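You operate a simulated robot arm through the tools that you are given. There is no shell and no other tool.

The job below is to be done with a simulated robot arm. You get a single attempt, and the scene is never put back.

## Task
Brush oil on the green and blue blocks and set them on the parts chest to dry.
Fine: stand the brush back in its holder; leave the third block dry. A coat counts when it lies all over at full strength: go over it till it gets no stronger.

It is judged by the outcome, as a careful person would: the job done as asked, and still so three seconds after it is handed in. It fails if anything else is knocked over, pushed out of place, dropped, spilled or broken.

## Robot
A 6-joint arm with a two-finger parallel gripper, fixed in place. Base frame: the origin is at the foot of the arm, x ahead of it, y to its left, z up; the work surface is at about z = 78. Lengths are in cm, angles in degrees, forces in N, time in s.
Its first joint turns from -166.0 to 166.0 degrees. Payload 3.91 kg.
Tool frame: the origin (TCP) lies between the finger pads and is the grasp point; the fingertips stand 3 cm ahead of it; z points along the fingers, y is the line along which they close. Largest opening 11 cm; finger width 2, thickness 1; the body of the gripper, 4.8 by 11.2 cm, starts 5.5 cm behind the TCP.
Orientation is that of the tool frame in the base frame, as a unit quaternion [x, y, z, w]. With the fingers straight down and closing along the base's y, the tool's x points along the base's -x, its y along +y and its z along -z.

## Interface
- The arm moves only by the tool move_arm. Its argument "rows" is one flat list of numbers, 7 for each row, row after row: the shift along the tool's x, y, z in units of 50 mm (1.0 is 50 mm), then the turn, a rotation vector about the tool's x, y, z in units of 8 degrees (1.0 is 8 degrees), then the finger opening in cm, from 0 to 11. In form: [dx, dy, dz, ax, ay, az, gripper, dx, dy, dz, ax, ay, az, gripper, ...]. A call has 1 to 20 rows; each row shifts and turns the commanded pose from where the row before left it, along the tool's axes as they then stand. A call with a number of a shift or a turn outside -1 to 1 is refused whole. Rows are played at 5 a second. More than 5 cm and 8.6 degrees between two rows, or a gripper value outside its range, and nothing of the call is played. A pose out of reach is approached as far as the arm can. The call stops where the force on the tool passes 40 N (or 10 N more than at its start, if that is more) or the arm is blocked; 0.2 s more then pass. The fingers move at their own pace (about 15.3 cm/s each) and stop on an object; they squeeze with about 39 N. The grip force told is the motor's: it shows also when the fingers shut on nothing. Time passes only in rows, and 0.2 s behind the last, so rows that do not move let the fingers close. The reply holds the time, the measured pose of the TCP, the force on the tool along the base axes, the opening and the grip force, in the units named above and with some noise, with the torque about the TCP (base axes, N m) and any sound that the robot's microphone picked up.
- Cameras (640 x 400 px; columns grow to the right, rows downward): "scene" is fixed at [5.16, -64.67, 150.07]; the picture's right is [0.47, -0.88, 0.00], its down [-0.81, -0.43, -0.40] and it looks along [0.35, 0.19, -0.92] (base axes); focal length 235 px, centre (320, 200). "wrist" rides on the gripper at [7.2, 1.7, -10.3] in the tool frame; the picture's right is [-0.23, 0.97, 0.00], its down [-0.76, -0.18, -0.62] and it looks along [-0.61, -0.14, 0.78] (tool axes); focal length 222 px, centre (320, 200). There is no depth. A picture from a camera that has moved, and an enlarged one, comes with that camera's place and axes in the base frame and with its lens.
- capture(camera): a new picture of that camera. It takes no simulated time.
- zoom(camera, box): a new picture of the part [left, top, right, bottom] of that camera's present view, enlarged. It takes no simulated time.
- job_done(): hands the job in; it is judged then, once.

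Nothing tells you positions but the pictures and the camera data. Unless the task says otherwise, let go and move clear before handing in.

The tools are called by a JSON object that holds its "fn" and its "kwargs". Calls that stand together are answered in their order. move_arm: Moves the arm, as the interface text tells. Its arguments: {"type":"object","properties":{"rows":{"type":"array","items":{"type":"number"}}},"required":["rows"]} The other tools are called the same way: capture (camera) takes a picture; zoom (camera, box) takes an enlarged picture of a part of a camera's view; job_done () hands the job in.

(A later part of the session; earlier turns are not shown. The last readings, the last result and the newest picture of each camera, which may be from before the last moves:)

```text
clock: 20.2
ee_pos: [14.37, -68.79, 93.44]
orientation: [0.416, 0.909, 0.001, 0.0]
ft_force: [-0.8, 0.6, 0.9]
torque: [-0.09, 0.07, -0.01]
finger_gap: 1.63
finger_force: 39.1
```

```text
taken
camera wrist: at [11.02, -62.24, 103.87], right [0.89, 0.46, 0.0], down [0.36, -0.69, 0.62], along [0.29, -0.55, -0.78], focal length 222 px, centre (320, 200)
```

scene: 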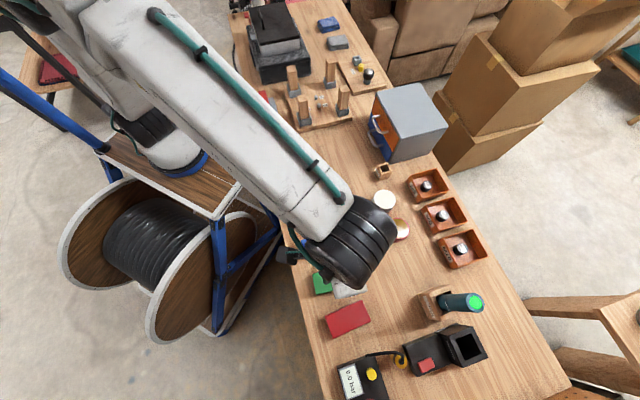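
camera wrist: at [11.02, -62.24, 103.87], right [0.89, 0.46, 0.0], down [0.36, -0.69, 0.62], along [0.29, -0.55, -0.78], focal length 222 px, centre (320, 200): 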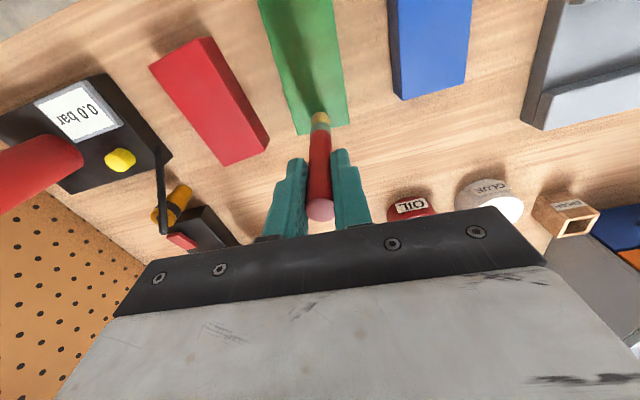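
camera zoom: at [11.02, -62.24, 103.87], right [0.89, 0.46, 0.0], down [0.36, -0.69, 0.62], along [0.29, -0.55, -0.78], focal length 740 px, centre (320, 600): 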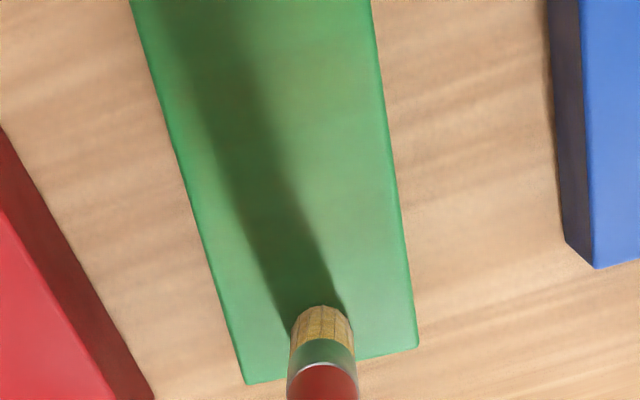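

A faint olive tint appears where the brush passed, so the oil transfers. I'll raster the block with overlapping lines at about 4 N, starting with one side.

{"fn": "move_arm", "kwargs": {"rows": [-0.1, -0.42, 0.012, 0, 0, 0, 0.5, 0.32, 0, 0, 0, 0, 0, 0.5, 0.32, 0, 0, 0, 0, 0, 0.5, 0.32, 0, 0, 0, 0, 0, 0.5, 0.32, 0, 0, 0, 0, 0, 0.5, 0.32, 0, 0, 0, 0, 0, 0.5, 0.32, 0, 0, 0, 0, 0, 0.5, 0, 0.21, 0, 0, 0, 0, 0.5, -0.32, 0, 0, 0, 0, 0, 0.5, -0.32, 0, 0, 0, 0, 0, 0.5, -0.32, 0, 0, 0, 0, 0, 0.5, -0.32, 0, 0, 0, 0, 0, 0.5, -0.32, 0, 0, 0, 0, 0, 0.5, -0.32, 0, 0, 0, 0, 0, 0.5, 0, 0.224, 0, 0, 0, 0, 0.5]}}

{"fn": "zoom", "kwargs": {"camera": "wrist", "box": [248, 0, 392, 140]}}

```text
clock: 23.4
ee_pos: [14.86, -69.19, 93.35]
orientation: [0.416, 0.909, -0.001, -0.001]
ft_force: [1.4, 0.5, 0.8]
torque: [0.06, -0.04, -0.02]
finger_gap: 1.6
finger_force: 38.8
```

```text
2.86 times, centred on (320, 70) of wrist
camera zoom: at [11.47, -62.58, 103.75], right [0.89, 0.46, 0.0], down [0.36, -0.69, 0.62], along [0.29, -0.55, -0.78], focal length 635 px, centre (320, 571)
```

zoom: 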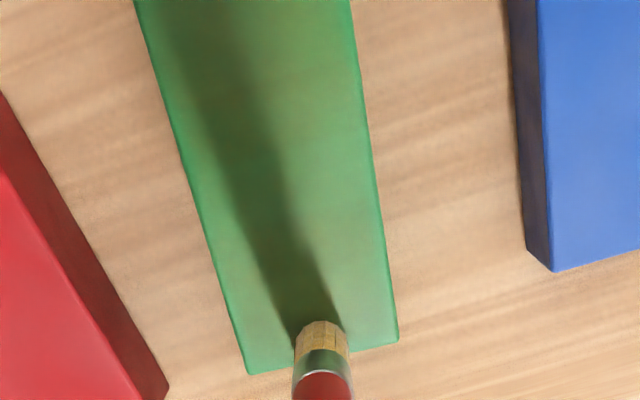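

The left half shows tint. I continue with the middle and right lines.

{"fn": "move_arm", "kwargs": {"rows": [0, 0, 0.008, 0, 0, 0, 0.5, 0.32, 0, 0, 0, 0, 0, 0.5, 0.32, 0, 0, 0, 0, 0, 0.5, 0.32, 0, 0, 0, 0, 0, 0.5, 0.32, 0, 0, 0, 0, 0, 0.5, 0.32, 0, 0, 0, 0, 0, 0.5, 0.32, 0, 0, 0, 0, 0, 0.5, 0, 0.224, 0, 0, 0, 0, 0.5, -0.32, 0, 0, 0, 0, 0, 0.5, -0.32, 0, 0, 0, 0, 0, 0.5, -0.32, 0, 0, 0, 0, 0, 0.5, -0.32, 0, 0, 0, 0, 0, 0.5, -0.32, 0, 0, 0, 0, 0, 0.5, -0.32, 0, 0, 0, 0, 0, 0.5]}}

{"fn": "zoom", "kwargs": {"camera": "wrist", "box": [248, 0, 392, 140]}}

```text
clock: 26.4
ee_pos: [15.52, -68.13, 93.27]
orientation: [0.416, 0.909, 0.0, -0.001]
ft_force: [-3.0, 2.4, 9.9]
torque: [0.29, 0.33, 0.01]
finger_gap: 1.64
finger_force: 39.2
```

```text
2.86 times, centred on (320, 70) of wrist
camera zoom: at [12.14, -61.54, 103.71], right [0.89, 0.46, 0.0], down [0.36, -0.69, 0.62], along [0.29, -0.55, -0.78], focal length 635 px, centre (320, 571)
```

zoom: 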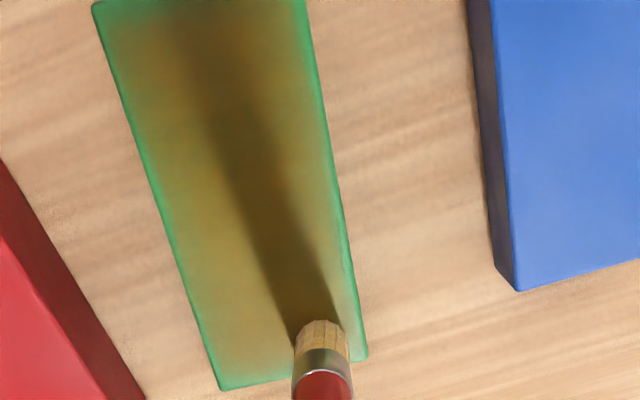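

The coat now shows clearly golden over the middle with about 10 N of pressure; only the borders are still green. The block has not moved. I continue along the right border and then the left one.

{"fn": "move_arm", "kwargs": {"rows": [-0.02, 0.22, 0, 0, 0, 0, 0.5, 0.32, 0, 0, 0, 0, 0, 0.5, 0.32, 0, 0, 0, 0, 0, 0.5, 0.32, 0, 0, 0, 0, 0, 0.5, 0.32, 0, 0, 0, 0, 0, 0.5, 0.32, 0, 0, 0, 0, 0, 0.5, 0.32, 0, 0, 0, 0, 0, 0.5, -0.32, 0, 0, 0, 0, 0, 0.5, -0.32, 0, 0, 0, 0, 0, 0.5, -0.32, 0, 0, 0, 0, 0, 0.5, -0.32, 0, 0, 0, 0, 0, 0.5, -0.32, 0, 0, 0, 0, 0, 0.5, -0.32, 0, 0, 0, 0, 0, 0.5]}}

{"fn": "zoom", "kwargs": {"camera": "wrist", "box": [220, 0, 364, 140]}}

```text
clock: 29.2
ee_pos: [16.37, -67.73, 93.44]
orientation: [0.416, 0.909, 0.001, -0.001]
ft_force: [-0.6, 0.1, -0.5]
torque: [0.0, -0.02, 0.01]
finger_gap: 1.63
finger_force: 39.3
```

```text
2.86 times, centred on (292, 70) of wrist
camera zoom: at [13.0, -61.1, 103.78], right [0.89, 0.46, 0.0], down [0.36, -0.69, 0.62], along [0.29, -0.55, -0.78], focal length 635 px, centre (400, 571)
```

zoom: 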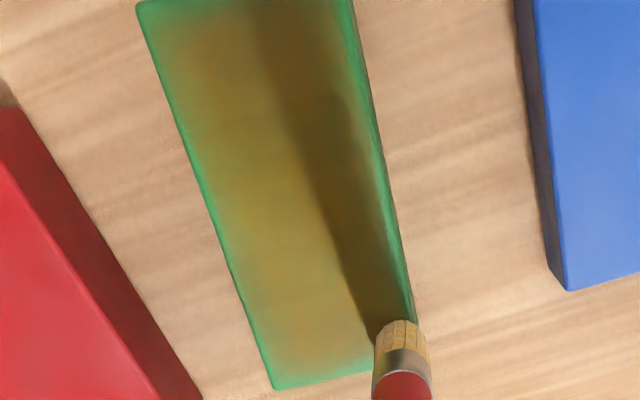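

Contact was lost along this border (0 N), so I press about 1 mm deeper and repeat the stroke, checking the force.

{"fn": "move_arm", "kwargs": {"rows": [0, 0, 0.02, 0, 0, 0, 0.5, 0.32, 0, 0, 0, 0, 0, 0.5, 0.32, 0, 0, 0, 0, 0, 0.5, 0.32, 0, 0, 0, 0, 0, 0.5]}}

{"fn": "zoom", "kwargs": {"camera": "wrist", "box": [240, 20, 384, 140]}}

```text
clock: 30.2
ee_pos: [13.64, -64.17, 93.24]
orientation: [0.416, 0.909, -0.001, -0.001]
ft_force: [2.2, -2.4, 12.1]
torque: [-0.42, -0.3, 0.02]
finger_gap: 1.66
finger_force: 38.6
```

```text
3.33 times, centred on (312, 80) of wrist
camera zoom: at [10.14, -57.52, 103.68], right [0.89, 0.46, 0.0], down [0.36, -0.69, 0.62], along [0.29, -0.55, -0.78], focal length 740 px, centre (347, 600)
```

zoom: 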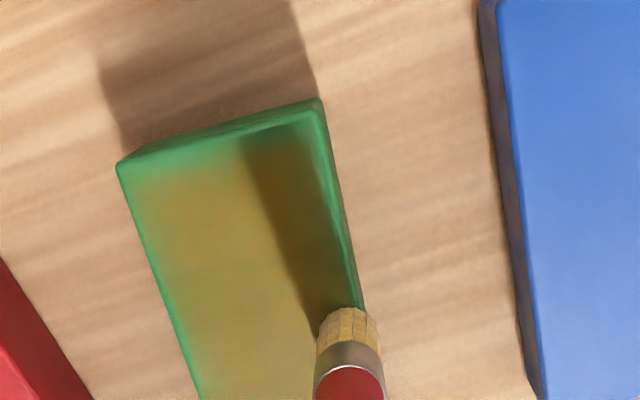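

About 12 N now. I go on to the far end, then loop around the perimeter so the borders get coated.

{"fn": "move_arm", "kwargs": {"rows": [0.32, 0, 0, 0, 0, 0, 0.5, 0.32, 0, 0, 0, 0, 0, 0.5, 0.34, 0, 0, 0, 0, 0, 0.5, 0, -0.22, 0, 0, 0, 0, 0.5, 0, -0.22, 0, 0, 0, 0, 0.5, 0, -0.22, 0, 0, 0, 0, 0.5, 0, -0.22, 0, 0, 0, 0, 0.5, -0.32, 0, 0, 0, 0, 0, 0.5, -0.32, 0, 0, 0, 0, 0, 0.5, -0.32, 0, 0, 0, 0, 0, 0.5, -0.32, 0, 0, 0, 0, 0, 0.5, -0.32, 0, 0, 0, 0, 0, 0.5, -0.32, 0, 0, 0, 0, 0, 0.5]}}

{"fn": "zoom", "kwargs": {"camera": "wrist", "box": [270, 0, 414, 140]}}

```text
clock: 33.0
ee_pos: [13.25, -70.26, 93.27]
orientation: [0.416, 0.909, 0.0, -0.002]
ft_force: [-2.2, 2.2, 7.0]
torque: [0.19, 0.19, -0.02]
finger_gap: 1.63
finger_force: 38.6
```

```text
2.86 times, centred on (342, 70) of wrist
camera zoom: at [9.84, -63.77, 103.7], right [0.89, 0.46, 0.0], down [0.36, -0.69, 0.62], along [0.29, -0.55, -0.78], focal length 635 px, centre (257, 571)
```

zoom: 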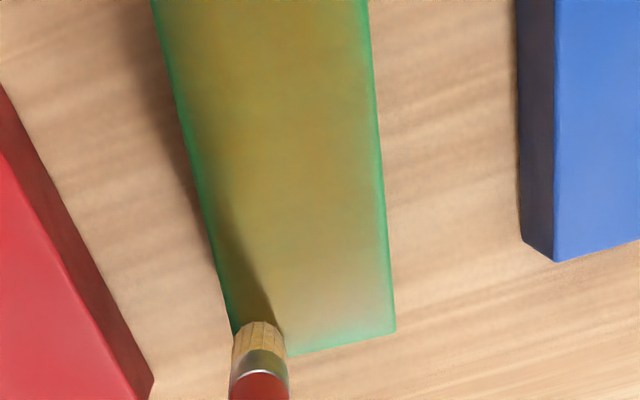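

The left border is coated; now I sweep back and forth along the near end.

{"fn": "move_arm", "kwargs": {"rows": [-0.03, 0.22, 0, 0, 0, 0, 0.5, 0, 0.22, 0, 0, 0, 0, 0.5, 0, 0.22, 0, 0, 0, 0, 0.5, 0, 0.22, 0, 0, 0, 0, 0.5, 0.16, 0, 0, 0, 0, 0, 0.5, 0, -0.22, 0, 0, 0, 0, 0.5, 0, -0.22, 0, 0, 0, 0, 0.5, 0, -0.22, 0, 0, 0, 0, 0.5, 0, -0.22, 0, 0, 0, 0, 0.5, 0, 0, -0.5, 0, 0, 0, 0.5, 0, 0, -1, 0, 0, 0, 0.5, 0, 0, -1, 0, 0, 0, 0.5, 0, 0, 0, 0, 0, 0, 0.5]}}

{"fn": "capture", "kwargs": {"camera": "wrist"}}

{"fn": "zoom", "kwargs": {"camera": "wrist", "box": [270, 20, 398, 140]}}

```text
clock: 35.8
ee_pos: [12.72, -69.77, 105.56]
orientation: [0.416, 0.909, 0.0, -0.001]
ft_force: [0.1, -0.9, -0.1]
torque: [0.02, -0.02, 0.02]
finger_gap: 1.64
finger_force: 38.9
```

```text
taken
camera wrist: at [9.35, -63.12, 116.04], right [0.89, 0.46, 0.0], down [0.36, -0.69, 0.62], along [0.29, -0.55, -0.78], focal length 222 px, centre (320, 200)
```

wrist: 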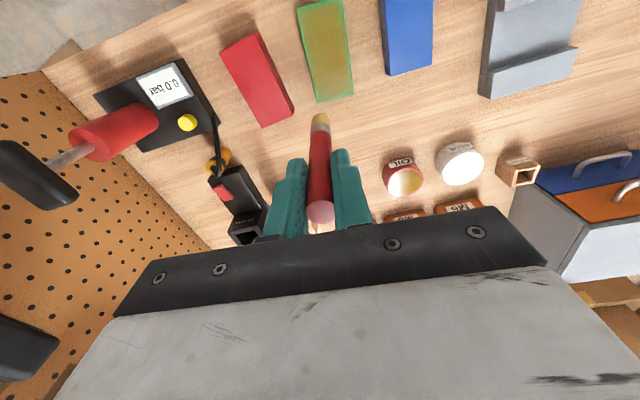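

```text
3.33 times, centred on (334, 80) of wrist
camera zoom: at [9.35, -63.12, 116.04], right [0.89, 0.46, 0.0], down [0.36, -0.69, 0.62], along [0.29, -0.55, -0.78], focal length 740 px, centre (273, 600)
```

zoom: 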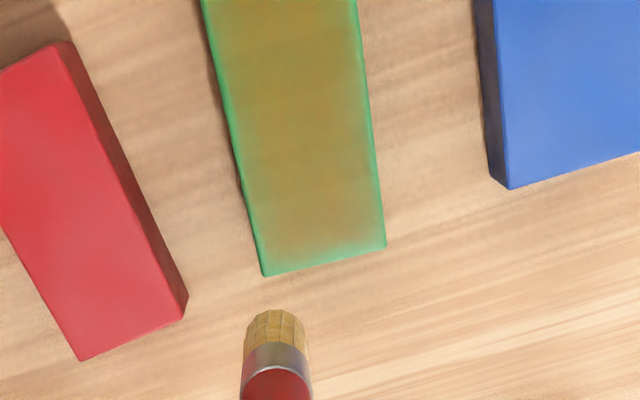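

The coat is golden in the middle but fades along the edges. I'll reload the brush at the oil tin, then go over green again closer to the edges.

{"fn": "move_arm", "kwargs": {"rows": [-0.747, 0.48, 0, 0, 0, 0, 0.5, -0.747, 0.48, 0, 0, 0, 0, 0.5, -0.747, 0.48, 0, 0, 0, 0, 0.5, -0.747, 0.48, 0, 0, 0, 0, 0.5, -0.747, 0.48, 0, 0, 0, 0, 0.5, 0, 0, 0, 0, 0, 0, 0.5, 0, 0, 0.8, 0, 0, 0, 0.5, 0, 0, 0.8, 0, 0, 0, 0.5, 0, 0, 0.5, 0, 0, 0, 0.5, 0, 0, 0.1, 0, 0, 0, 0.5, 0, 0, 0, 0, 0, 0, 0.5]}}

{"fn": "zoom", "kwargs": {"camera": "wrist", "box": [256, 50, 384, 150]}}

{"fn": "capture", "kwargs": {"camera": "scene"}}

{"fn": "zoom", "kwargs": {"camera": "scene", "box": [300, 260, 364, 300]}}

```text
clock: 38.2
ee_pos: [34.11, -76.22, 94.79]
orientation: [0.416, 0.909, 0.001, 0.0]
ft_force: [0.0, -0.9, 0.2]
torque: [0.0, -0.02, 0.0]
finger_gap: 1.63
finger_force: 39.2
```

```text
4.00 times, centred on (320, 100) of wrist
camera zoom: at [30.7, -69.81, 105.17], right [0.89, 0.46, 0.0], down [0.36, -0.69, 0.62], along [0.29, -0.55, -0.78], focal length 888 px, centre (320, 600)
```

zoom: 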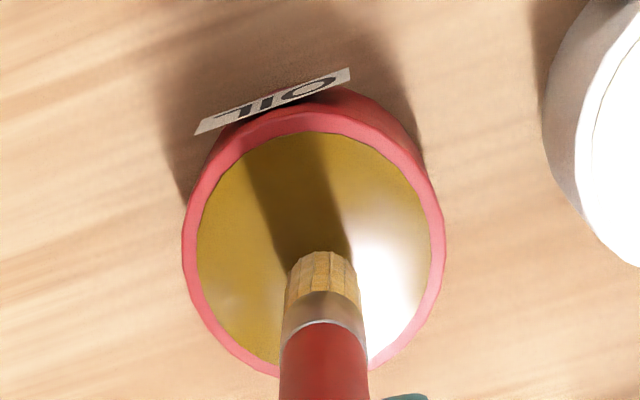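

```text
taken
```

scene: 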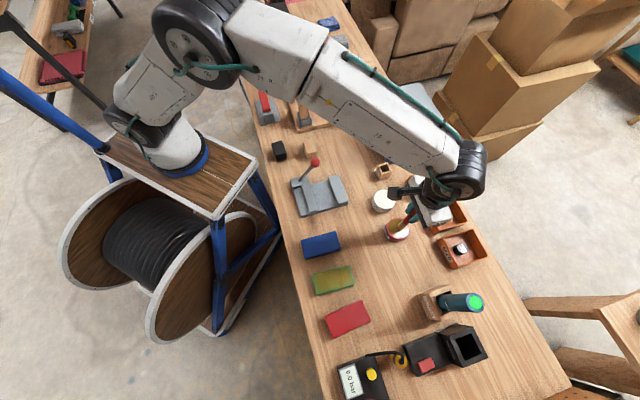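

```text
10.00 times, centred on (332, 280) of scene
camera zoom: at [5.16, -64.67, 150.07], right [0.47, -0.88, 0.0], down [-0.81, -0.43, -0.4], along [0.35, 0.19, -0.92], focal length 2347 px, centre (200, -600)
```

zoom: 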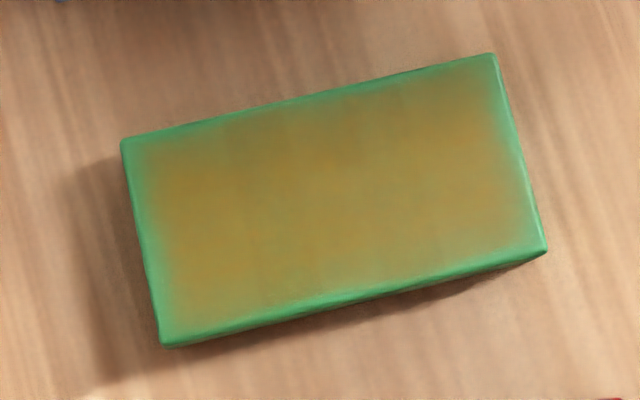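

From the fixed camera the green block has not moved; the middle is golden but uneven and the edges are thin. The brush is above the oil, so I dip lightly to reload.

{"fn": "move_arm", "kwargs": {"rows": [0, 0, 0.1, 0, 0, 0, 0.5, 0, 0, 0.08, 0, 0, 0, 0.5, 0, 0, 0.05, 0, 0, 0, 0.5, 0, 0, 0.04, 0, 0, 0, 0.5, 0, 0, 0, 0, 0, 0, 0.5, 0, 0, 0, 0, 0, 0, 0.5]}}

{"fn": "zoom", "kwargs": {"camera": "wrist", "box": [256, 50, 384, 150]}}

```text
clock: 39.4
ee_pos: [34.08, -76.6, 93.87]
orientation: [0.417, 0.909, -0.003, 0.001]
ft_force: [1.5, 1.9, 8.8]
torque: [0.13, -0.13, 0.02]
finger_gap: 1.65
finger_force: 38.2
stopped in row 6: the force on the tool passed its limit at 41 N (the readings are from after the stop); the commanded pose is now the measured one
```

```text
4.00 times, centred on (320, 100) of wrist
camera zoom: at [30.58, -69.85, 104.22], right [0.89, 0.46, 0.0], down [0.36, -0.69, 0.63], along [0.29, -0.56, -0.78], focal length 888 px, centre (320, 600)
```

zoom: 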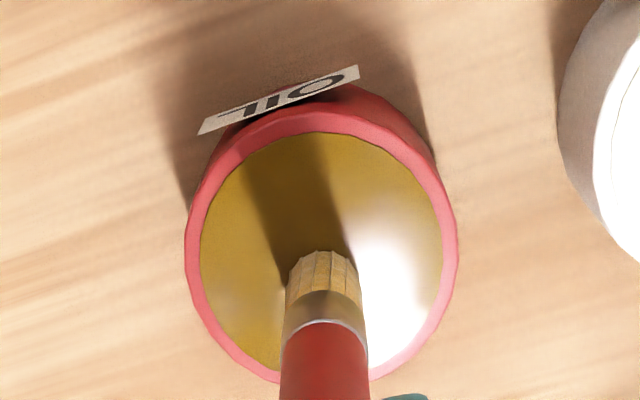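

Oil contact made. I lift clear and check the bristles.

{"fn": "move_arm", "kwargs": {"rows": [0, 0, -0.1, 0, 0, 0, 0.5, 0, 0, -0.3, 0, 0, 0, 0.5, 0, 0, -0.8, 0, 0, 0, 0.5, 0, 0, -0.8, 0, 0, 0, 0.5, 0, 0, 0, 0, 0, 0, 0.5]}}

{"fn": "zoom", "kwargs": {"camera": "wrist", "box": [280, 80, 360, 150]}}

```text
clock: 40.6
ee_pos: [34.21, -76.39, 104.04]
orientation: [0.416, 0.909, -0.003, 0.0]
ft_force: [0.1, 0.1, -0.4]
torque: [0.0, 0.01, -0.02]
finger_gap: 1.63
finger_force: 39.4
```

```text
5.71 times, centred on (320, 115) of wrist
camera zoom: at [30.74, -69.74, 114.37], right [0.89, 0.46, 0.0], down [0.36, -0.69, 0.63], along [0.29, -0.56, -0.78], focal length 1269 px, centre (320, 686)
```

zoom: 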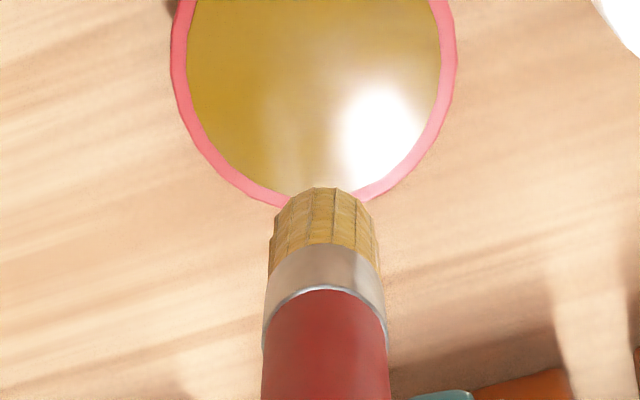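

The bristles are loaded again. I return above green's near-left corner at a small height and verify alignment before touching.

{"fn": "move_arm", "kwargs": {"rows": [0.715, -0.479, 0, -0.039, 0.018, 0, 0.5, 0.715, -0.479, 0, 0, 0, 0, 0.5, 0.715, -0.479, 0, 0, 0, 0, 0.5, 0.715, -0.479, 0, 0, 0, 0, 0.5, 0.715, -0.479, 0, 0, 0, 0, 0.5, 0, 0, 0.8, 0, 0, 0, 0.5, 0, 0, 0.8, 0, 0, 0, 0.5, 0, 0, 0.3, 0, 0, 0, 0.5, 0, 0, 0, 0, 0, 0, 0.5]}}

{"fn": "zoom", "kwargs": {"camera": "wrist", "box": [270, 20, 398, 140]}}

```text
clock: 42.6
ee_pos: [13.37, -70.78, 94.15]
orientation: [0.416, 0.909, 0.001, 0.001]
ft_force: [-0.9, -1.6, -0.2]
torque: [-0.02, -0.01, -0.03]
finger_gap: 1.64
finger_force: 39.1
```

```text
3.33 times, centred on (334, 80) of wrist
camera zoom: at [9.85, -64.19, 104.55], right [0.89, 0.46, 0.0], down [0.36, -0.69, 0.62], along [0.29, -0.55, -0.78], focal length 740 px, centre (273, 600)
```

zoom: 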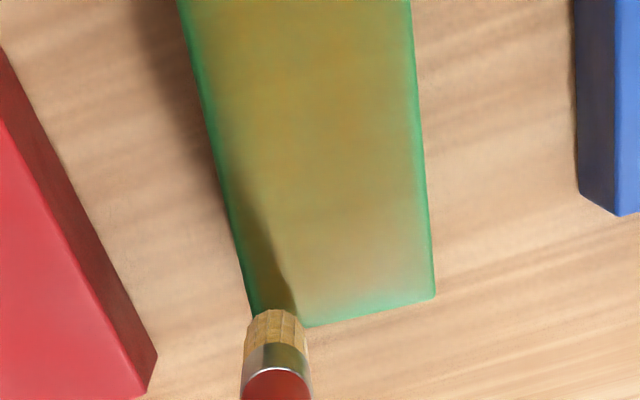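

The brush sits about 0.5 cm inside the left edge and 0.2 cm inside the near edge. I shift slightly outward and lower to contact.

{"fn": "move_arm", "kwargs": {"rows": [0.02, -0.05, 0.1, 0, 0, 0, 0.5, 0, 0, 0.05, 0, 0, 0, 0.5, 0, 0, 0, 0, 0, 0, 0.5]}}

```text
clock: 43.4
ee_pos: [13.17, -70.87, 93.44]
orientation: [0.417, 0.909, 0.001, 0.0]
ft_force: [0.7, 0.1, -0.3]
torque: [0.0, -0.02, -0.01]
finger_gap: 1.62
finger_force: 38.9
```

{"fn": "move_arm", "kwargs": {"rows": [0, 0, 0.03, 0, 0, 0, 0.5, 0, 0, 0, 0, 0, 0, 0.5]}}

```text
clock: 44.0
ee_pos: [13.03, -70.74, 93.31]
orientation: [0.417, 0.909, 0.0, -0.001]
ft_force: [0.4, -0.1, 0.1]
torque: [-0.03, 0.0, 0.01]
finger_gap: 1.64
finger_force: 38.8
```

No contact yet at z≈93.3; I go on in 1 mm steps.

{"fn": "move_arm", "kwargs": {"rows": [0, 0, 0.03, 0, 0, 0, 0.5, 0, 0, 0, 0, 0, 0, 0.5]}}

{"fn": "zoom", "kwargs": {"camera": "wrist", "box": [270, 20, 398, 140]}}

```text
clock: 44.6
ee_pos: [12.97, -70.74, 93.21]
orientation: [0.416, 0.91, 0.001, 0.001]
ft_force: [2.5, -1.1, 5.6]
torque: [-0.11, -0.24, 0.01]
finger_gap: 1.61
finger_force: 38.9
```

```text
3.33 times, centred on (334, 80) of wrist
camera zoom: at [9.52, -64.21, 103.65], right [0.89, 0.46, 0.0], down [0.36, -0.69, 0.62], along [0.29, -0.55, -0.78], focal length 740 px, centre (273, 600)
```

zoom: 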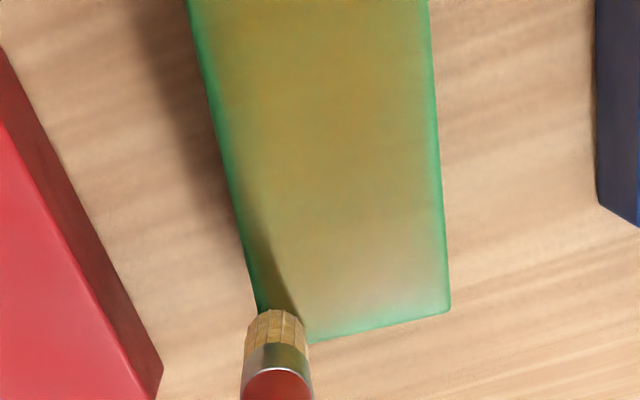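

Contact is 5.6 N at the corner. I raster forward along the left edge and back on the next line.

{"fn": "move_arm", "kwargs": {"rows": [0.333, 0, 0.004, 0, 0, 0, 0.5, 0.333, 0, 0, 0, 0, 0, 0.5, 0.333, 0, 0, 0, 0, 0, 0.5, 0.333, 0, 0, 0, 0, 0, 0.5, 0.333, 0, 0, 0, 0, 0, 0.5, 0.333, 0, 0, 0, 0, 0, 0.5, 0, 0.18, 0, 0, 0, 0, 0.5, -0.333, 0, 0, 0, 0, 0, 0.5, -0.333, 0, 0, 0, 0, 0, 0.5, -0.333, 0, 0, 0, 0, 0, 0.5, -0.333, 0, 0, 0, 0, 0, 0.5, -0.333, 0, 0, 0, 0, 0, 0.5, -0.333, 0, 0, 0, 0, 0, 0.5]}}

{"fn": "zoom", "kwargs": {"camera": "wrist", "box": [270, 0, 398, 140]}}

```text
clock: 47.4
ee_pos: [13.75, -70.26, 93.22]
orientation: [0.416, 0.909, -0.001, 0.001]
ft_force: [-2.9, 4.9, 14.7]
torque: [0.65, 0.4, 0.02]
finger_gap: 1.62
finger_force: 38.9
```

```text
2.86 times, centred on (334, 70) of wrist
camera zoom: at [10.31, -63.64, 103.62], right [0.89, 0.46, 0.0], down [0.36, -0.69, 0.62], along [0.29, -0.55, -0.78], focal length 635 px, centre (280, 571)
```

zoom: 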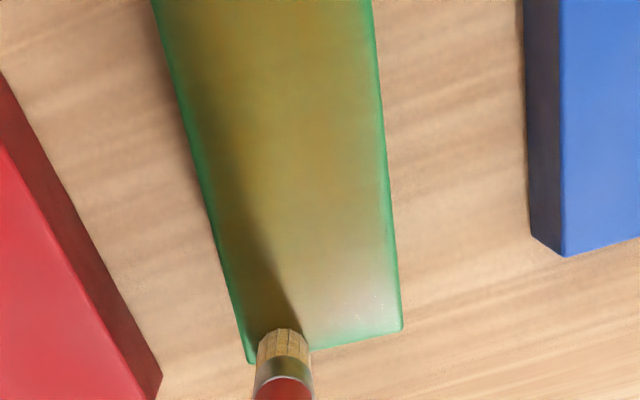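

Pressure is about 15 N while moving and the block stays put. Next come the two middle lines.

{"fn": "move_arm", "kwargs": {"rows": [0, 0.2, 0, 0, 0, 0, 0.5, 0.333, 0, 0, 0, 0, 0, 0.5, 0.333, 0, 0, 0, 0, 0, 0.5, 0.333, 0, 0, 0, 0, 0, 0.5, 0.333, 0, 0, 0, 0, 0, 0.5, 0.333, 0, 0, 0, 0, 0, 0.5, 0.333, 0, 0, 0, 0, 0, 0.5, 0, 0.2, 0, 0, 0, 0, 0.5, -0.333, 0, 0, 0, 0, 0, 0.5, -0.333, 0, 0, 0, 0, 0, 0.5, -0.333, 0, 0, 0, 0, 0, 0.5, -0.333, 0, 0, 0, 0, 0, 0.5, -0.333, 0, 0, 0, 0, 0, 0.5, -0.333, 0, 0, 0, 0, 0, 0.5]}}

{"fn": "zoom", "kwargs": {"camera": "wrist", "box": [240, 0, 368, 140]}}

```text
clock: 50.4
ee_pos: [15.08, -68.84, 93.21]
orientation: [0.416, 0.909, -0.001, 0.0]
ft_force: [-4.8, 5.7, 23.2]
torque: [0.7, 0.61, 0.01]
finger_gap: 1.63
finger_force: 38.4
```

```text
2.86 times, centred on (304, 70) of wrist
camera zoom: at [11.63, -62.28, 103.51], right [0.89, 0.46, 0.0], down [0.36, -0.69, 0.62], along [0.29, -0.55, -0.78], focal length 635 px, centre (366, 571)
```

zoom: 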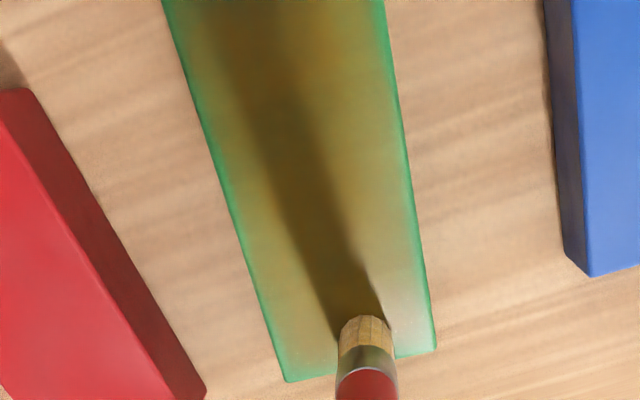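

Force has crept to 23 N, so I ease up half a millimetre and continue with the right side lines.

{"fn": "move_arm", "kwargs": {"rows": [0, 0.2, -0.012, 0, 0, 0, 0.5, 0.333, 0, 0, 0, 0, 0, 0.5, 0.333, 0, 0, 0, 0, 0, 0.5, 0.333, 0, 0, 0, 0, 0, 0.5, 0.333, 0, 0, 0, 0, 0, 0.5, 0.333, 0, 0, 0, 0, 0, 0.5, 0.333, 0, 0, 0, 0, 0, 0.5, 0, 0.19, 0, 0, 0, 0, 0.5, -0.333, 0, 0, 0, 0, 0, 0.5, -0.333, 0, 0, 0, 0, 0, 0.5, -0.333, 0, 0, 0, 0, 0, 0.5, -0.333, 0, 0, 0, 0, 0, 0.5, -0.333, 0, 0, 0, 0, 0, 0.5, -0.333, 0, 0, 0, 0, 0, 0.5]}}

{"fn": "zoom", "kwargs": {"camera": "wrist", "box": [210, 0, 338, 140]}}

```text
clock: 53.4
ee_pos: [16.87, -67.62, 93.47]
orientation: [0.416, 0.909, 0.001, 0.001]
ft_force: [-0.7, 0.0, 0.3]
torque: [-0.03, 0.01, 0.02]
finger_gap: 1.62
finger_force: 39.3
```

```text
2.86 times, centred on (274, 70) of wrist
camera zoom: at [13.34, -61.06, 103.84], right [0.89, 0.46, 0.0], down [0.36, -0.69, 0.62], along [0.29, -0.55, -0.78], focal length 635 px, centre (451, 571)
```

zoom: 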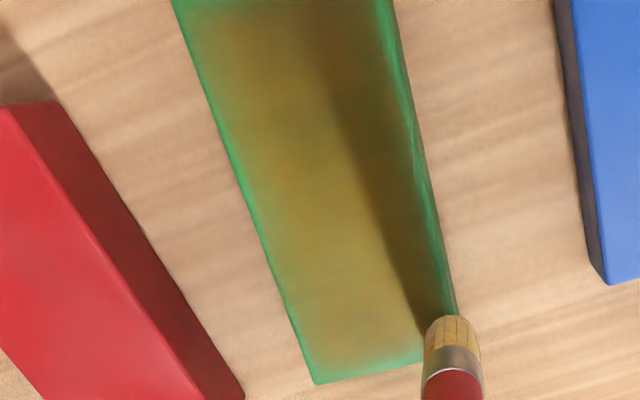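

Contact was lost along the right edge again. I press 1 mm deeper and go over that edge forward, then across the far end and back.

{"fn": "move_arm", "kwargs": {"rows": [0, 0, 0.02, 0, 0, 0, 0.5, 0.333, 0, 0, 0, 0, 0, 0.5, 0.333, 0, 0, 0, 0, 0, 0.5]}}

{"fn": "zoom", "kwargs": {"camera": "wrist", "box": [240, 0, 368, 140]}}

```text
clock: 54.2
ee_pos: [14.5, -65.23, 93.1]
orientation: [0.416, 0.909, 0.001, 0.0]
ft_force: [0.0, -0.2, 1.1]
torque: [-0.04, -0.04, 0.0]
finger_gap: 1.61
finger_force: 39.0
```

```text
2.86 times, centred on (304, 70) of wrist
camera zoom: at [10.95, -58.7, 103.55], right [0.89, 0.46, 0.0], down [0.36, -0.69, 0.62], along [0.29, -0.55, -0.78], focal length 635 px, centre (366, 571)
```

zoom: 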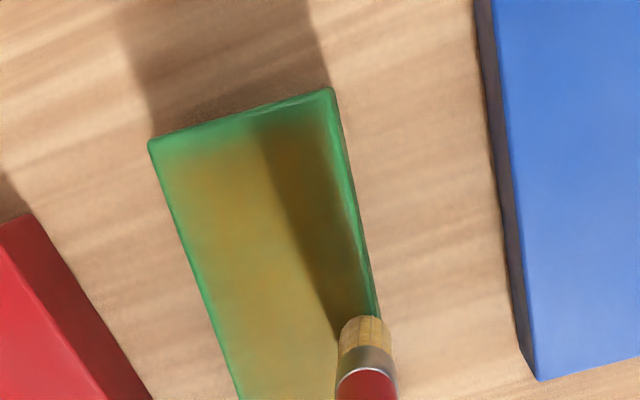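

Only 1 N; I lower another millimetre and continue forward on the right edge.

{"fn": "move_arm", "kwargs": {"rows": [0, 0, 0.02, 0, 0, 0, 0.5, 0.333, 0, 0, 0, 0, 0, 0.5, 0.333, 0, 0, 0, 0, 0, 0.5]}}

{"fn": "zoom", "kwargs": {"camera": "wrist", "box": [240, 30, 368, 150]}}

```text
clock: 55.0
ee_pos: [12.23, -62.57, 93.04]
orientation: [0.416, 0.91, -0.002, 0.001]
ft_force: [6.1, -7.0, 31.4]
torque: [-0.98, -0.71, -0.01]
finger_gap: 1.62
finger_force: 38.7
```

```text
3.33 times, centred on (304, 90) of wrist
camera zoom: at [8.7, -55.93, 103.41], right [0.89, 0.46, 0.0], down [0.36, -0.69, 0.63], along [0.29, -0.56, -0.78], focal length 740 px, centre (373, 567)
```

zoom: 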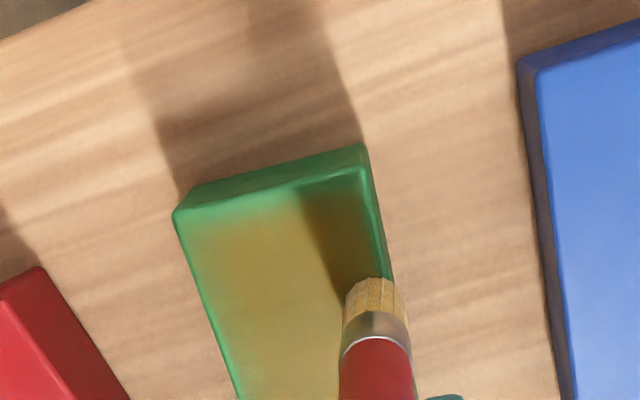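

31 N is enough; I ease off a little and continue to the far end, sweeping across it twice.

{"fn": "move_arm", "kwargs": {"rows": [0, 0, -0.02, 0, 0, 0, 0.5, 0.333, 0, 0, 0, 0, 0, 0.5, 0.333, 0, 0, 0, 0, 0, 0.5, 0, -0.24, 0, 0, 0, 0, 0.5, 0, -0.24, 0, 0, 0, 0, 0.5, 0, -0.24, 0, 0, 0, 0, 0.5, 0, -0.24, 0, 0, 0, 0, 0.5, -0.15, 0, 0, 0, 0, 0, 0.5, 0, 0.24, 0, 0, 0, 0, 0.5, 0, 0.24, 0, 0, 0, 0, 0.5, 0, 0.24, 0, 0, 0, 0, 0.5, 0, 0.24, 0, 0, 0, 0, 0.5]}}

{"fn": "zoom", "kwargs": {"camera": "wrist", "box": [220, 50, 364, 180]}}

```text
clock: 57.6
ee_pos: [10.64, -60.51, 93.22]
orientation: [0.416, 0.909, 0.001, 0.0]
ft_force: [-0.2, 0.8, 0.0]
torque: [-0.02, 0.02, -0.02]
finger_gap: 1.65
finger_force: 39.0
```

```text
3.08 times, centred on (292, 115) of wrist
camera zoom: at [7.2, -53.99, 103.54], right [0.89, 0.46, 0.0], down [0.36, -0.69, 0.62], along [0.29, -0.55, -0.78], focal length 684 px, centre (406, 462)
```

zoom: 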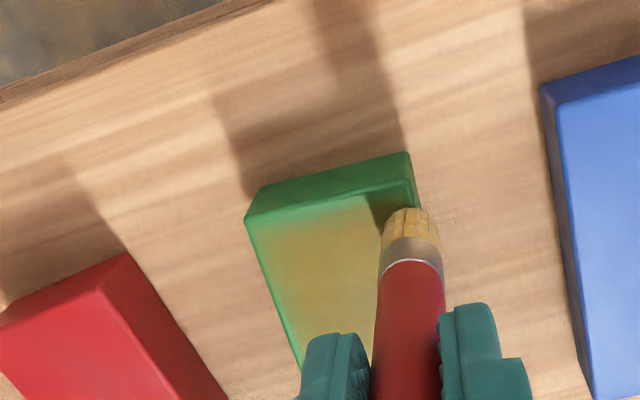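

I lift away and go back over the tin so the fixed camera can show the whole coat.

{"fn": "move_arm", "kwargs": {"rows": [0, 0, -0.5, 0, 0, 0, 0.5, 0, 0, -0.9, 0, 0, 0, 0.5, 0, 0, -0.9, 0, 0, 0, 0.5, -0.9, 0.2, 0, 0, 0, 0, 0.5, -0.9, 0.2, 0, 0, 0, 0, 0.5, -0.9, 0.2, 0, 0, 0, 0, 0.5, -0.9, 0.2, 0, 0, 0, 0, 0.5, -0.9, 0.2, 0, 0, 0, 0, 0.5, -0.6, 0.4, 0, 0, 0, 0, 0.5, 0, 0, 0, 0, 0, 0, 0.5]}}

{"fn": "zoom", "kwargs": {"camera": "scene", "box": [300, 260, 364, 300]}}

{"fn": "capture", "kwargs": {"camera": "wrist"}}

```text
clock: 59.8
ee_pos: [32.2, -75.26, 104.68]
orientation: [0.416, 0.909, 0.001, 0.0]
ft_force: [0.3, -0.7, -0.6]
torque: [0.0, 0.01, 0.01]
finger_gap: 1.62
finger_force: 38.7
```

```text
10.00 times, centred on (332, 280) of scene
camera zoom: at [5.16, -64.67, 150.07], right [0.47, -0.88, 0.0], down [-0.81, -0.43, -0.4], along [0.35, 0.19, -0.92], focal length 2347 px, centre (200, -600)
```

zoom: 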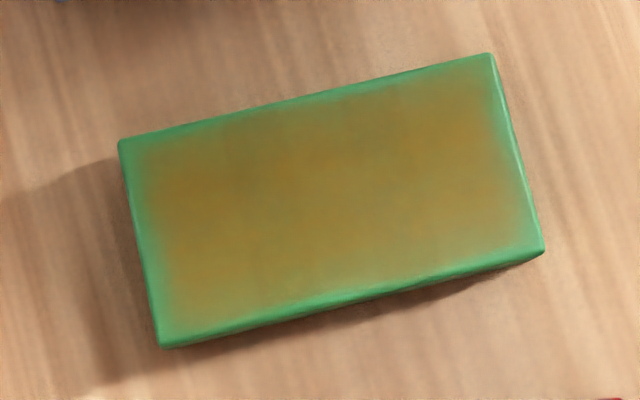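

```text
taken
camera wrist: at [28.78, -68.69, 115.02], right [0.89, 0.46, 0.0], down [0.36, -0.69, 0.62], along [0.29, -0.55, -0.78], focal length 222 px, centre (320, 200)
```

wrist: 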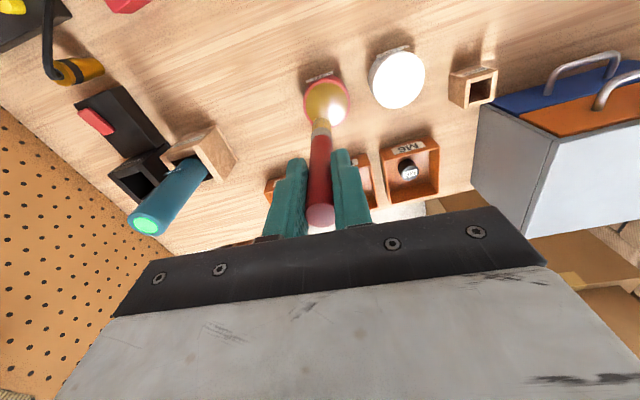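

The coat has grown stronger over the middle, with soft thinner edges. I reload and give another full round to see whether it still strengthens.

{"fn": "move_arm", "kwargs": {"rows": [-0.392, 0.164, 0, 0, 0, 0, 0.5, 0, 0, 0.9, 0, 0, 0, 0.5, 0, 0, 0.8, 0, 0, 0, 0.5, 0, 0, 0.3, 0, 0, 0, 0.5, 0, 0, 0.06, 0, 0, 0, 0.5, 0, 0, 0.04, 0, 0, 0, 0.5, 0, 0, 0.02, 0, 0, 0, 0.5, 0, 0, 0, 0, 0, 0, 0.5]}}

```text
clock: 61.6
ee_pos: [34.59, -76.12, 94.11]
orientation: [0.416, 0.909, 0.001, 0.001]
ft_force: [0.1, -0.6, 0.2]
torque: [0.01, 0.0, 0.0]
finger_gap: 1.61
finger_force: 38.8
```

{"fn": "move_arm", "kwargs": {"rows": [-0.01, -0.06, 0.03, 0, 0, 0, 0.5, 0, 0, 0.02, 0, 0, 0, 0.5, 0, 0, 0, 0, 0, 0, 0.5]}}

{"fn": "zoom", "kwargs": {"camera": "wrist", "box": [280, 80, 360, 150]}}

```text
clock: 62.4
ee_pos: [34.29, -76.39, 93.78]
orientation: [0.417, 0.909, 0.001, 0.0]
ft_force: [0.1, 0.4, 0.0]
torque: [-0.01, 0.0, 0.01]
finger_gap: 1.62
finger_force: 38.9
```

```text
5.71 times, centred on (320, 115) of wrist
camera zoom: at [30.82, -69.83, 104.17], right [0.89, 0.46, 0.0], down [0.36, -0.69, 0.62], along [0.29, -0.55, -0.78], focal length 1269 px, centre (320, 686)
```

zoom: 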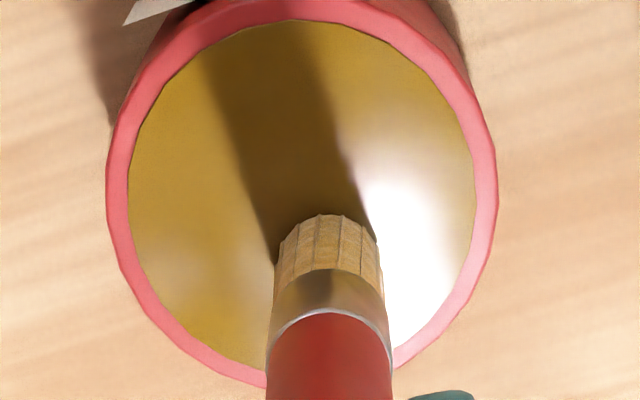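

The bristles are pale again, so the load was used up. I go down the last millimetres to the oil.

{"fn": "move_arm", "kwargs": {"rows": [0, 0, 0.03, 0, 0, 0, 0.5, 0, 0, 0.02, 0, 0, 0, 0.5, 0, 0, 0, 0, 0, 0, 0.5]}}

{"fn": "zoom", "kwargs": {"camera": "wrist", "box": [280, 80, 360, 150]}}

```text
clock: 63.2
ee_pos: [34.34, -76.49, 93.64]
orientation: [0.416, 0.909, -0.001, 0.0]
ft_force: [-0.3, 1.5, 11.4]
torque: [0.16, 0.03, -0.01]
finger_gap: 1.66
finger_force: 39.1
```

```text
5.71 times, centred on (320, 115) of wrist
camera zoom: at [30.85, -69.85, 103.99], right [0.89, 0.46, 0.0], down [0.36, -0.69, 0.62], along [0.29, -0.55, -0.78], focal length 1269 px, centre (320, 686)
```

zoom: 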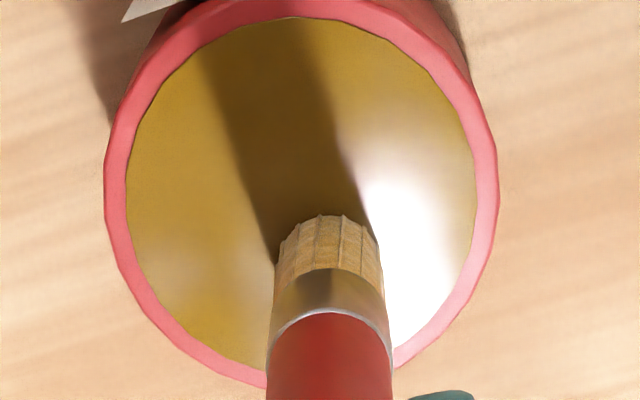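

Contact at 11 N. I dwell a moment so the bristles soak up oil.

{"fn": "move_arm", "kwargs": {"rows": [0, 0, 0, 0, 0, 0, 0.5, 0, 0, 0, 0, 0, 0, 0.5, 0, 0, 0, 0, 0, 0, 0.5, 0, 0, 0, 0, 0, 0, 0.5, 0, 0, 0, 0, 0, 0, 0.5]}}

{"fn": "zoom", "kwargs": {"camera": "wrist", "box": [280, 80, 360, 150]}}

```text
clock: 64.4
ee_pos: [34.35, -76.53, 93.54]
orientation: [0.417, 0.909, 0.001, 0.001]
ft_force: [1.3, -1.8, 17.5]
torque: [-0.25, -0.2, -0.03]
finger_gap: 1.63
finger_force: 39.1
```

```text
5.71 times, centred on (320, 115) of wrist
camera zoom: at [30.85, -69.84, 103.97], right [0.89, 0.46, 0.0], down [0.36, -0.69, 0.62], along [0.29, -0.55, -0.78], focal length 1269 px, centre (320, 686)
```

zoom: 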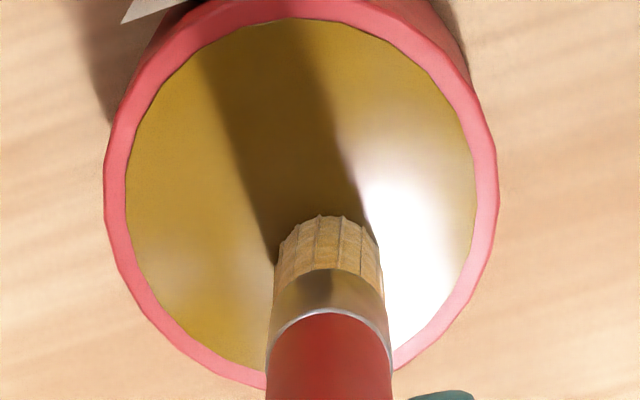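

I lift and check the bristle colour again.

{"fn": "move_arm", "kwargs": {"rows": [0, 0, -0.1, 0, 0, 0, 0.5, 0, 0, -0.3, 0, 0, 0, 0.5, 0, 0, -0.8, 0, 0, 0, 0.5, 0, 0, -0.8, 0, 0, 0, 0.5, 0, 0, 0, 0, 0, 0, 0.5]}}

{"fn": "zoom", "kwargs": {"camera": "wrist", "box": [280, 80, 360, 150]}}

```text
clock: 65.6
ee_pos: [34.53, -76.32, 103.66]
orientation: [0.416, 0.909, 0.0, 0.001]
ft_force: [0.9, 0.7, -0.9]
torque: [0.02, -0.02, -0.01]
finger_gap: 1.67
finger_force: 38.8
```

```text
5.71 times, centred on (320, 115) of wrist
camera zoom: at [31.14, -69.72, 114.04], right [0.89, 0.46, 0.0], down [0.36, -0.69, 0.62], along [0.29, -0.55, -0.78], focal length 1269 px, centre (320, 686)
```

zoom: 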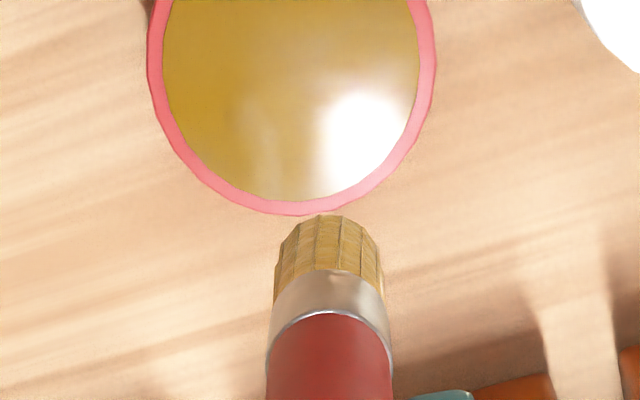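

The brush tip now appears shifted in the view, so the handle may have pivoted slightly in the grip. I'll compare the handle and tip positions in the wrist and scene views.

{"fn": "zoom", "kwargs": {"camera": "wrist", "box": [260, 110, 380, 240]}}

{"fn": "zoom", "kwargs": {"camera": "scene", "box": [380, 170, 460, 230]}}

```text
3.08 times, centred on (320, 175) of wrist
camera zoom: at [31.14, -69.72, 114.04], right [0.89, 0.46, 0.0], down [0.36, -0.69, 0.62], along [0.29, -0.55, -0.78], focal length 684 px, centre (320, 277)
```

zoom: 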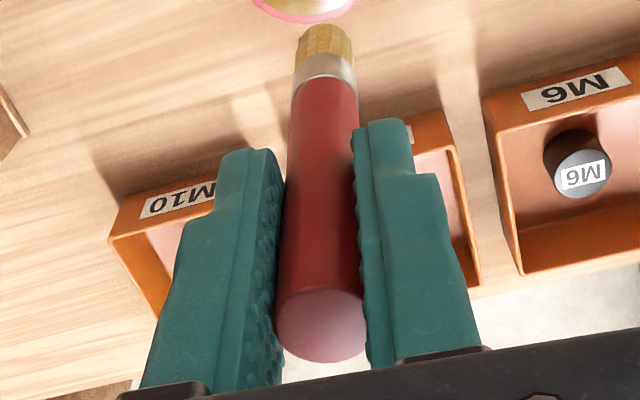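

```text
6.67 times, centred on (420, 200) of scene
camera zoom: at [5.16, -64.67, 150.07], right [0.47, -0.88, 0.0], down [-0.81, -0.43, -0.4], along [0.35, 0.19, -0.92], focal length 1565 px, centre (-347, 200)
```

zoom: 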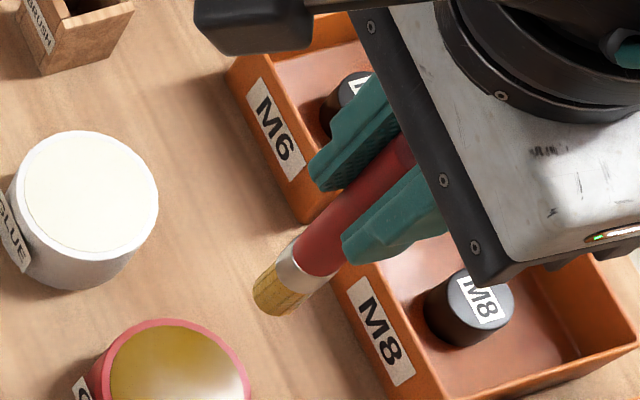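

The handle's top is unchanged but the tip leans about 0.5 cm toward the tool's -x side, a small pivot of roughly 3° from the harder strokes. I'll keep the force lower, allow for the offset, and begin with strokes the other way. Going to green's far-left corner now.

{"fn": "move_arm", "kwargs": {"rows": [0.814, -0.3506, 0, 0, 0, 0, 0.5, 0.814, -0.3506, 0, 0, 0, 0, 0.5, 0.814, -0.3506, 0, 0, 0, 0, 0.5, 0.814, -0.3506, 0, 0, 0, 0, 0.5, 0.814, -0.3506, 0, 0, 0, 0, 0.5, 0.814, -0.3506, 0, 0, 0, 0, 0.5, 0.814, -0.3506, 0, 0, 0, 0, 0.5, 0, 0, 0.8, 0, 0, 0, 0.5, 0, 0, 0.8, 0, 0, 0, 0.5, 0, 0, 0.25, 0, 0, 0, 0.5, 0, 0, 0, 0, 0, 0, 0.5]}}

{"fn": "zoom", "kwargs": {"camera": "wrist", "box": [260, 60, 420, 180]}}

```text
clock: 68.0
ee_pos: [6.22, -62.91, 94.44]
orientation: [0.417, 0.909, 0.001, 0.001]
ft_force: [0.0, 0.2, 0.4]
torque: [0.0, -0.04, 0.0]
finger_gap: 1.65
finger_force: 39.1
```

```text
3.33 times, centred on (340, 120) of wrist
camera zoom: at [2.77, -56.34, 104.85], right [0.89, 0.46, 0.0], down [0.36, -0.69, 0.62], along [0.29, -0.55, -0.78], focal length 740 px, centre (253, 467)
```

zoom: 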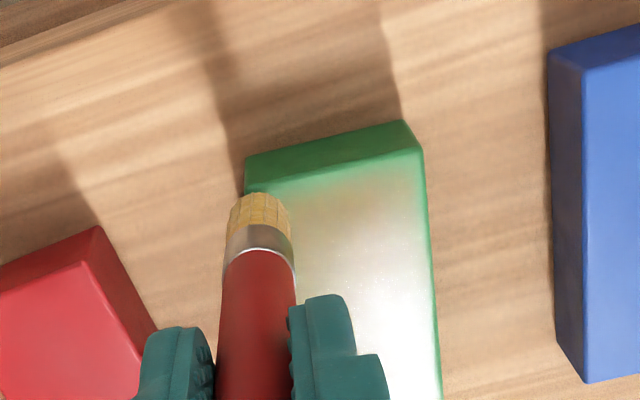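

The tip is about at block (4.8, -2.4), close to the far-left corner. Lowering to contact in small steps.

{"fn": "move_arm", "kwargs": {"rows": [0, 0, 0.1, 0, 0, 0, 0.5, 0, 0, 0.08, 0, 0, 0, 0.5, 0, 0, 0.03, 0, 0, 0, 0.5, 0, 0, 0, 0, 0, 0, 0.5]}}

```text
clock: 69.0
ee_pos: [6.22, -62.88, 93.25]
orientation: [0.416, 0.909, 0.002, 0.0]
ft_force: [-0.3, -0.4, -0.4]
torque: [-0.01, 0.01, 0.01]
finger_gap: 1.62
finger_force: 39.5
```

{"fn": "move_arm", "kwargs": {"rows": [0, 0, 0.02, 0, 0, 0, 0.5, 0, 0, 0, 0, 0, 0, 0.5]}}

```text
clock: 69.6
ee_pos: [6.4, -62.85, 93.2]
orientation: [0.416, 0.909, 0.0, 0.0]
ft_force: [-0.2, 0.7, -1.2]
torque: [-0.02, 0.01, 0.0]
finger_gap: 1.64
finger_force: 39.1
```

{"fn": "move_arm", "kwargs": {"rows": [0, 0, 0.02, 0, 0, 0, 0.5, 0, 0, 0, 0, 0, 0, 0.5]}}

```text
clock: 70.2
ee_pos: [6.39, -63.0, 92.99]
orientation: [0.417, 0.909, 0.001, 0.001]
ft_force: [-0.1, -0.3, -1.3]
torque: [0.0, 0.0, 0.02]
finger_gap: 1.65
finger_force: 39.0
```

Still no contact; I look to make sure the tip is over the block.

{"fn": "zoom", "kwargs": {"camera": "wrist", "box": [280, 80, 360, 150]}}

```text
5.71 times, centred on (320, 115) of wrist
camera zoom: at [2.98, -56.38, 103.45], right [0.89, 0.46, 0.0], down [0.36, -0.69, 0.62], along [0.29, -0.55, -0.78], focal length 1269 px, centre (320, 686)
```

zoom: 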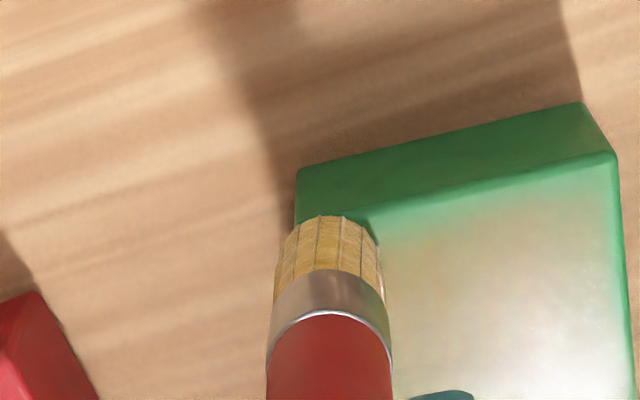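

The tip is over the corner, so I keep lowering in millimetre steps.

{"fn": "move_arm", "kwargs": {"rows": [0, 0, 0.02, 0, 0, 0, 0.5, 0, 0, 0, 0, 0, 0, 0.5]}}

```text
clock: 70.8
ee_pos: [6.49, -63.06, 92.93]
orientation: [0.416, 0.909, 0.0, 0.001]
ft_force: [-0.1, 0.6, 9.2]
torque: [0.13, -0.02, -0.01]
finger_gap: 1.61
finger_force: 39.0
```

9 N at the corner, which is lower than the middle. I move along the left edge, raising slightly, and check the force.

{"fn": "move_arm", "kwargs": {"rows": [-0.2, 0, -0.02, 0, 0, 0, 0.5, -0.3, 0, -0.02, 0, 0, 0, 0.5, -0.3, 0, 0, 0, 0, 0, 0.5]}}

```text
clock: 71.6
ee_pos: [8.95, -66.06, 93.01]
orientation: [0.416, 0.909, 0.001, 0.001]
ft_force: [-0.7, -0.5, 1.0]
torque: [-0.01, -0.02, 0.02]
finger_gap: 1.64
finger_force: 38.9
```

{"fn": "move_arm", "kwargs": {"rows": [0, 0, 0.02, 0, 0, 0, 0.5, -0.3, 0, 0, 0, 0, 0, 0.5, -0.3, 0, 0, 0, 0, 0, 0.5]}}

{"fn": "zoom", "kwargs": {"camera": "wrist", "box": [260, 20, 404, 150]}}

```text
clock: 72.4
ee_pos: [10.93, -68.17, 93.0]
orientation: [0.416, 0.909, -0.001, 0.001]
ft_force: [-4.4, 4.0, 16.7]
torque: [0.6, 0.48, 0.05]
finger_gap: 1.64
finger_force: 39.4
```

```text
3.08 times, centred on (332, 85) of wrist
camera zoom: at [7.52, -61.71, 103.36], right [0.89, 0.46, 0.0], down [0.36, -0.69, 0.62], along [0.29, -0.55, -0.78], focal length 684 px, centre (283, 554)
```

zoom: 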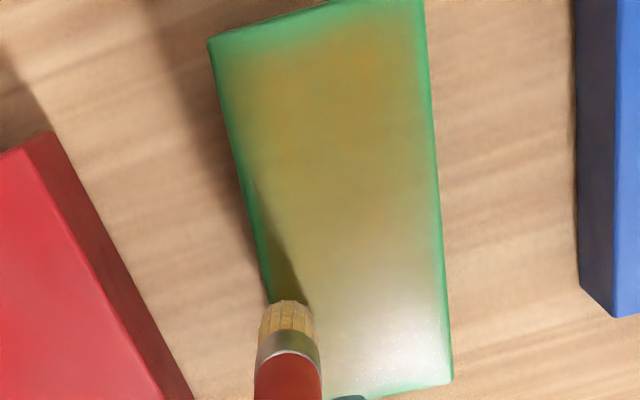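

Good contact (17 N). I finish this edge to the near end, then sweep the near end and return along the next line.

{"fn": "move_arm", "kwargs": {"rows": [-0.28, 0, 0, 0, 0, 0, 0.5, -0.28, 0, 0, 0, 0, 0, 0.5, 0, 0.24, 0, 0, 0, 0, 0.5, 0, 0.24, 0, 0, 0, 0, 0.5, 0, 0.24, 0, 0, 0, 0, 0.5, 0, 0.24, 0, 0, 0, 0, 0.5]}}

{"fn": "zoom", "kwargs": {"camera": "wrist", "box": [220, 20, 364, 150]}}

```text
clock: 73.8
ee_pos: [16.29, -67.45, 92.96]
orientation: [0.416, 0.909, -0.001, 0.002]
ft_force: [-4.1, -5.7, 17.3]
torque: [-0.78, 0.53, -0.02]
finger_gap: 1.61
finger_force: 38.7
```

```text
3.08 times, centred on (292, 85) of wrist
camera zoom: at [12.9, -60.76, 103.37], right [0.89, 0.46, 0.0], down [0.36, -0.69, 0.63], along [0.29, -0.55, -0.78], focal length 684 px, centre (406, 554)
```

zoom: 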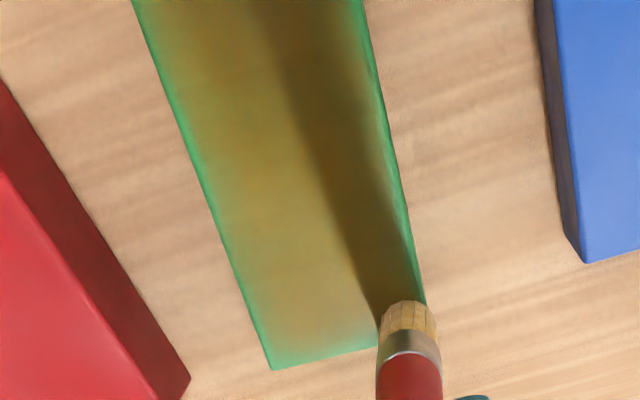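

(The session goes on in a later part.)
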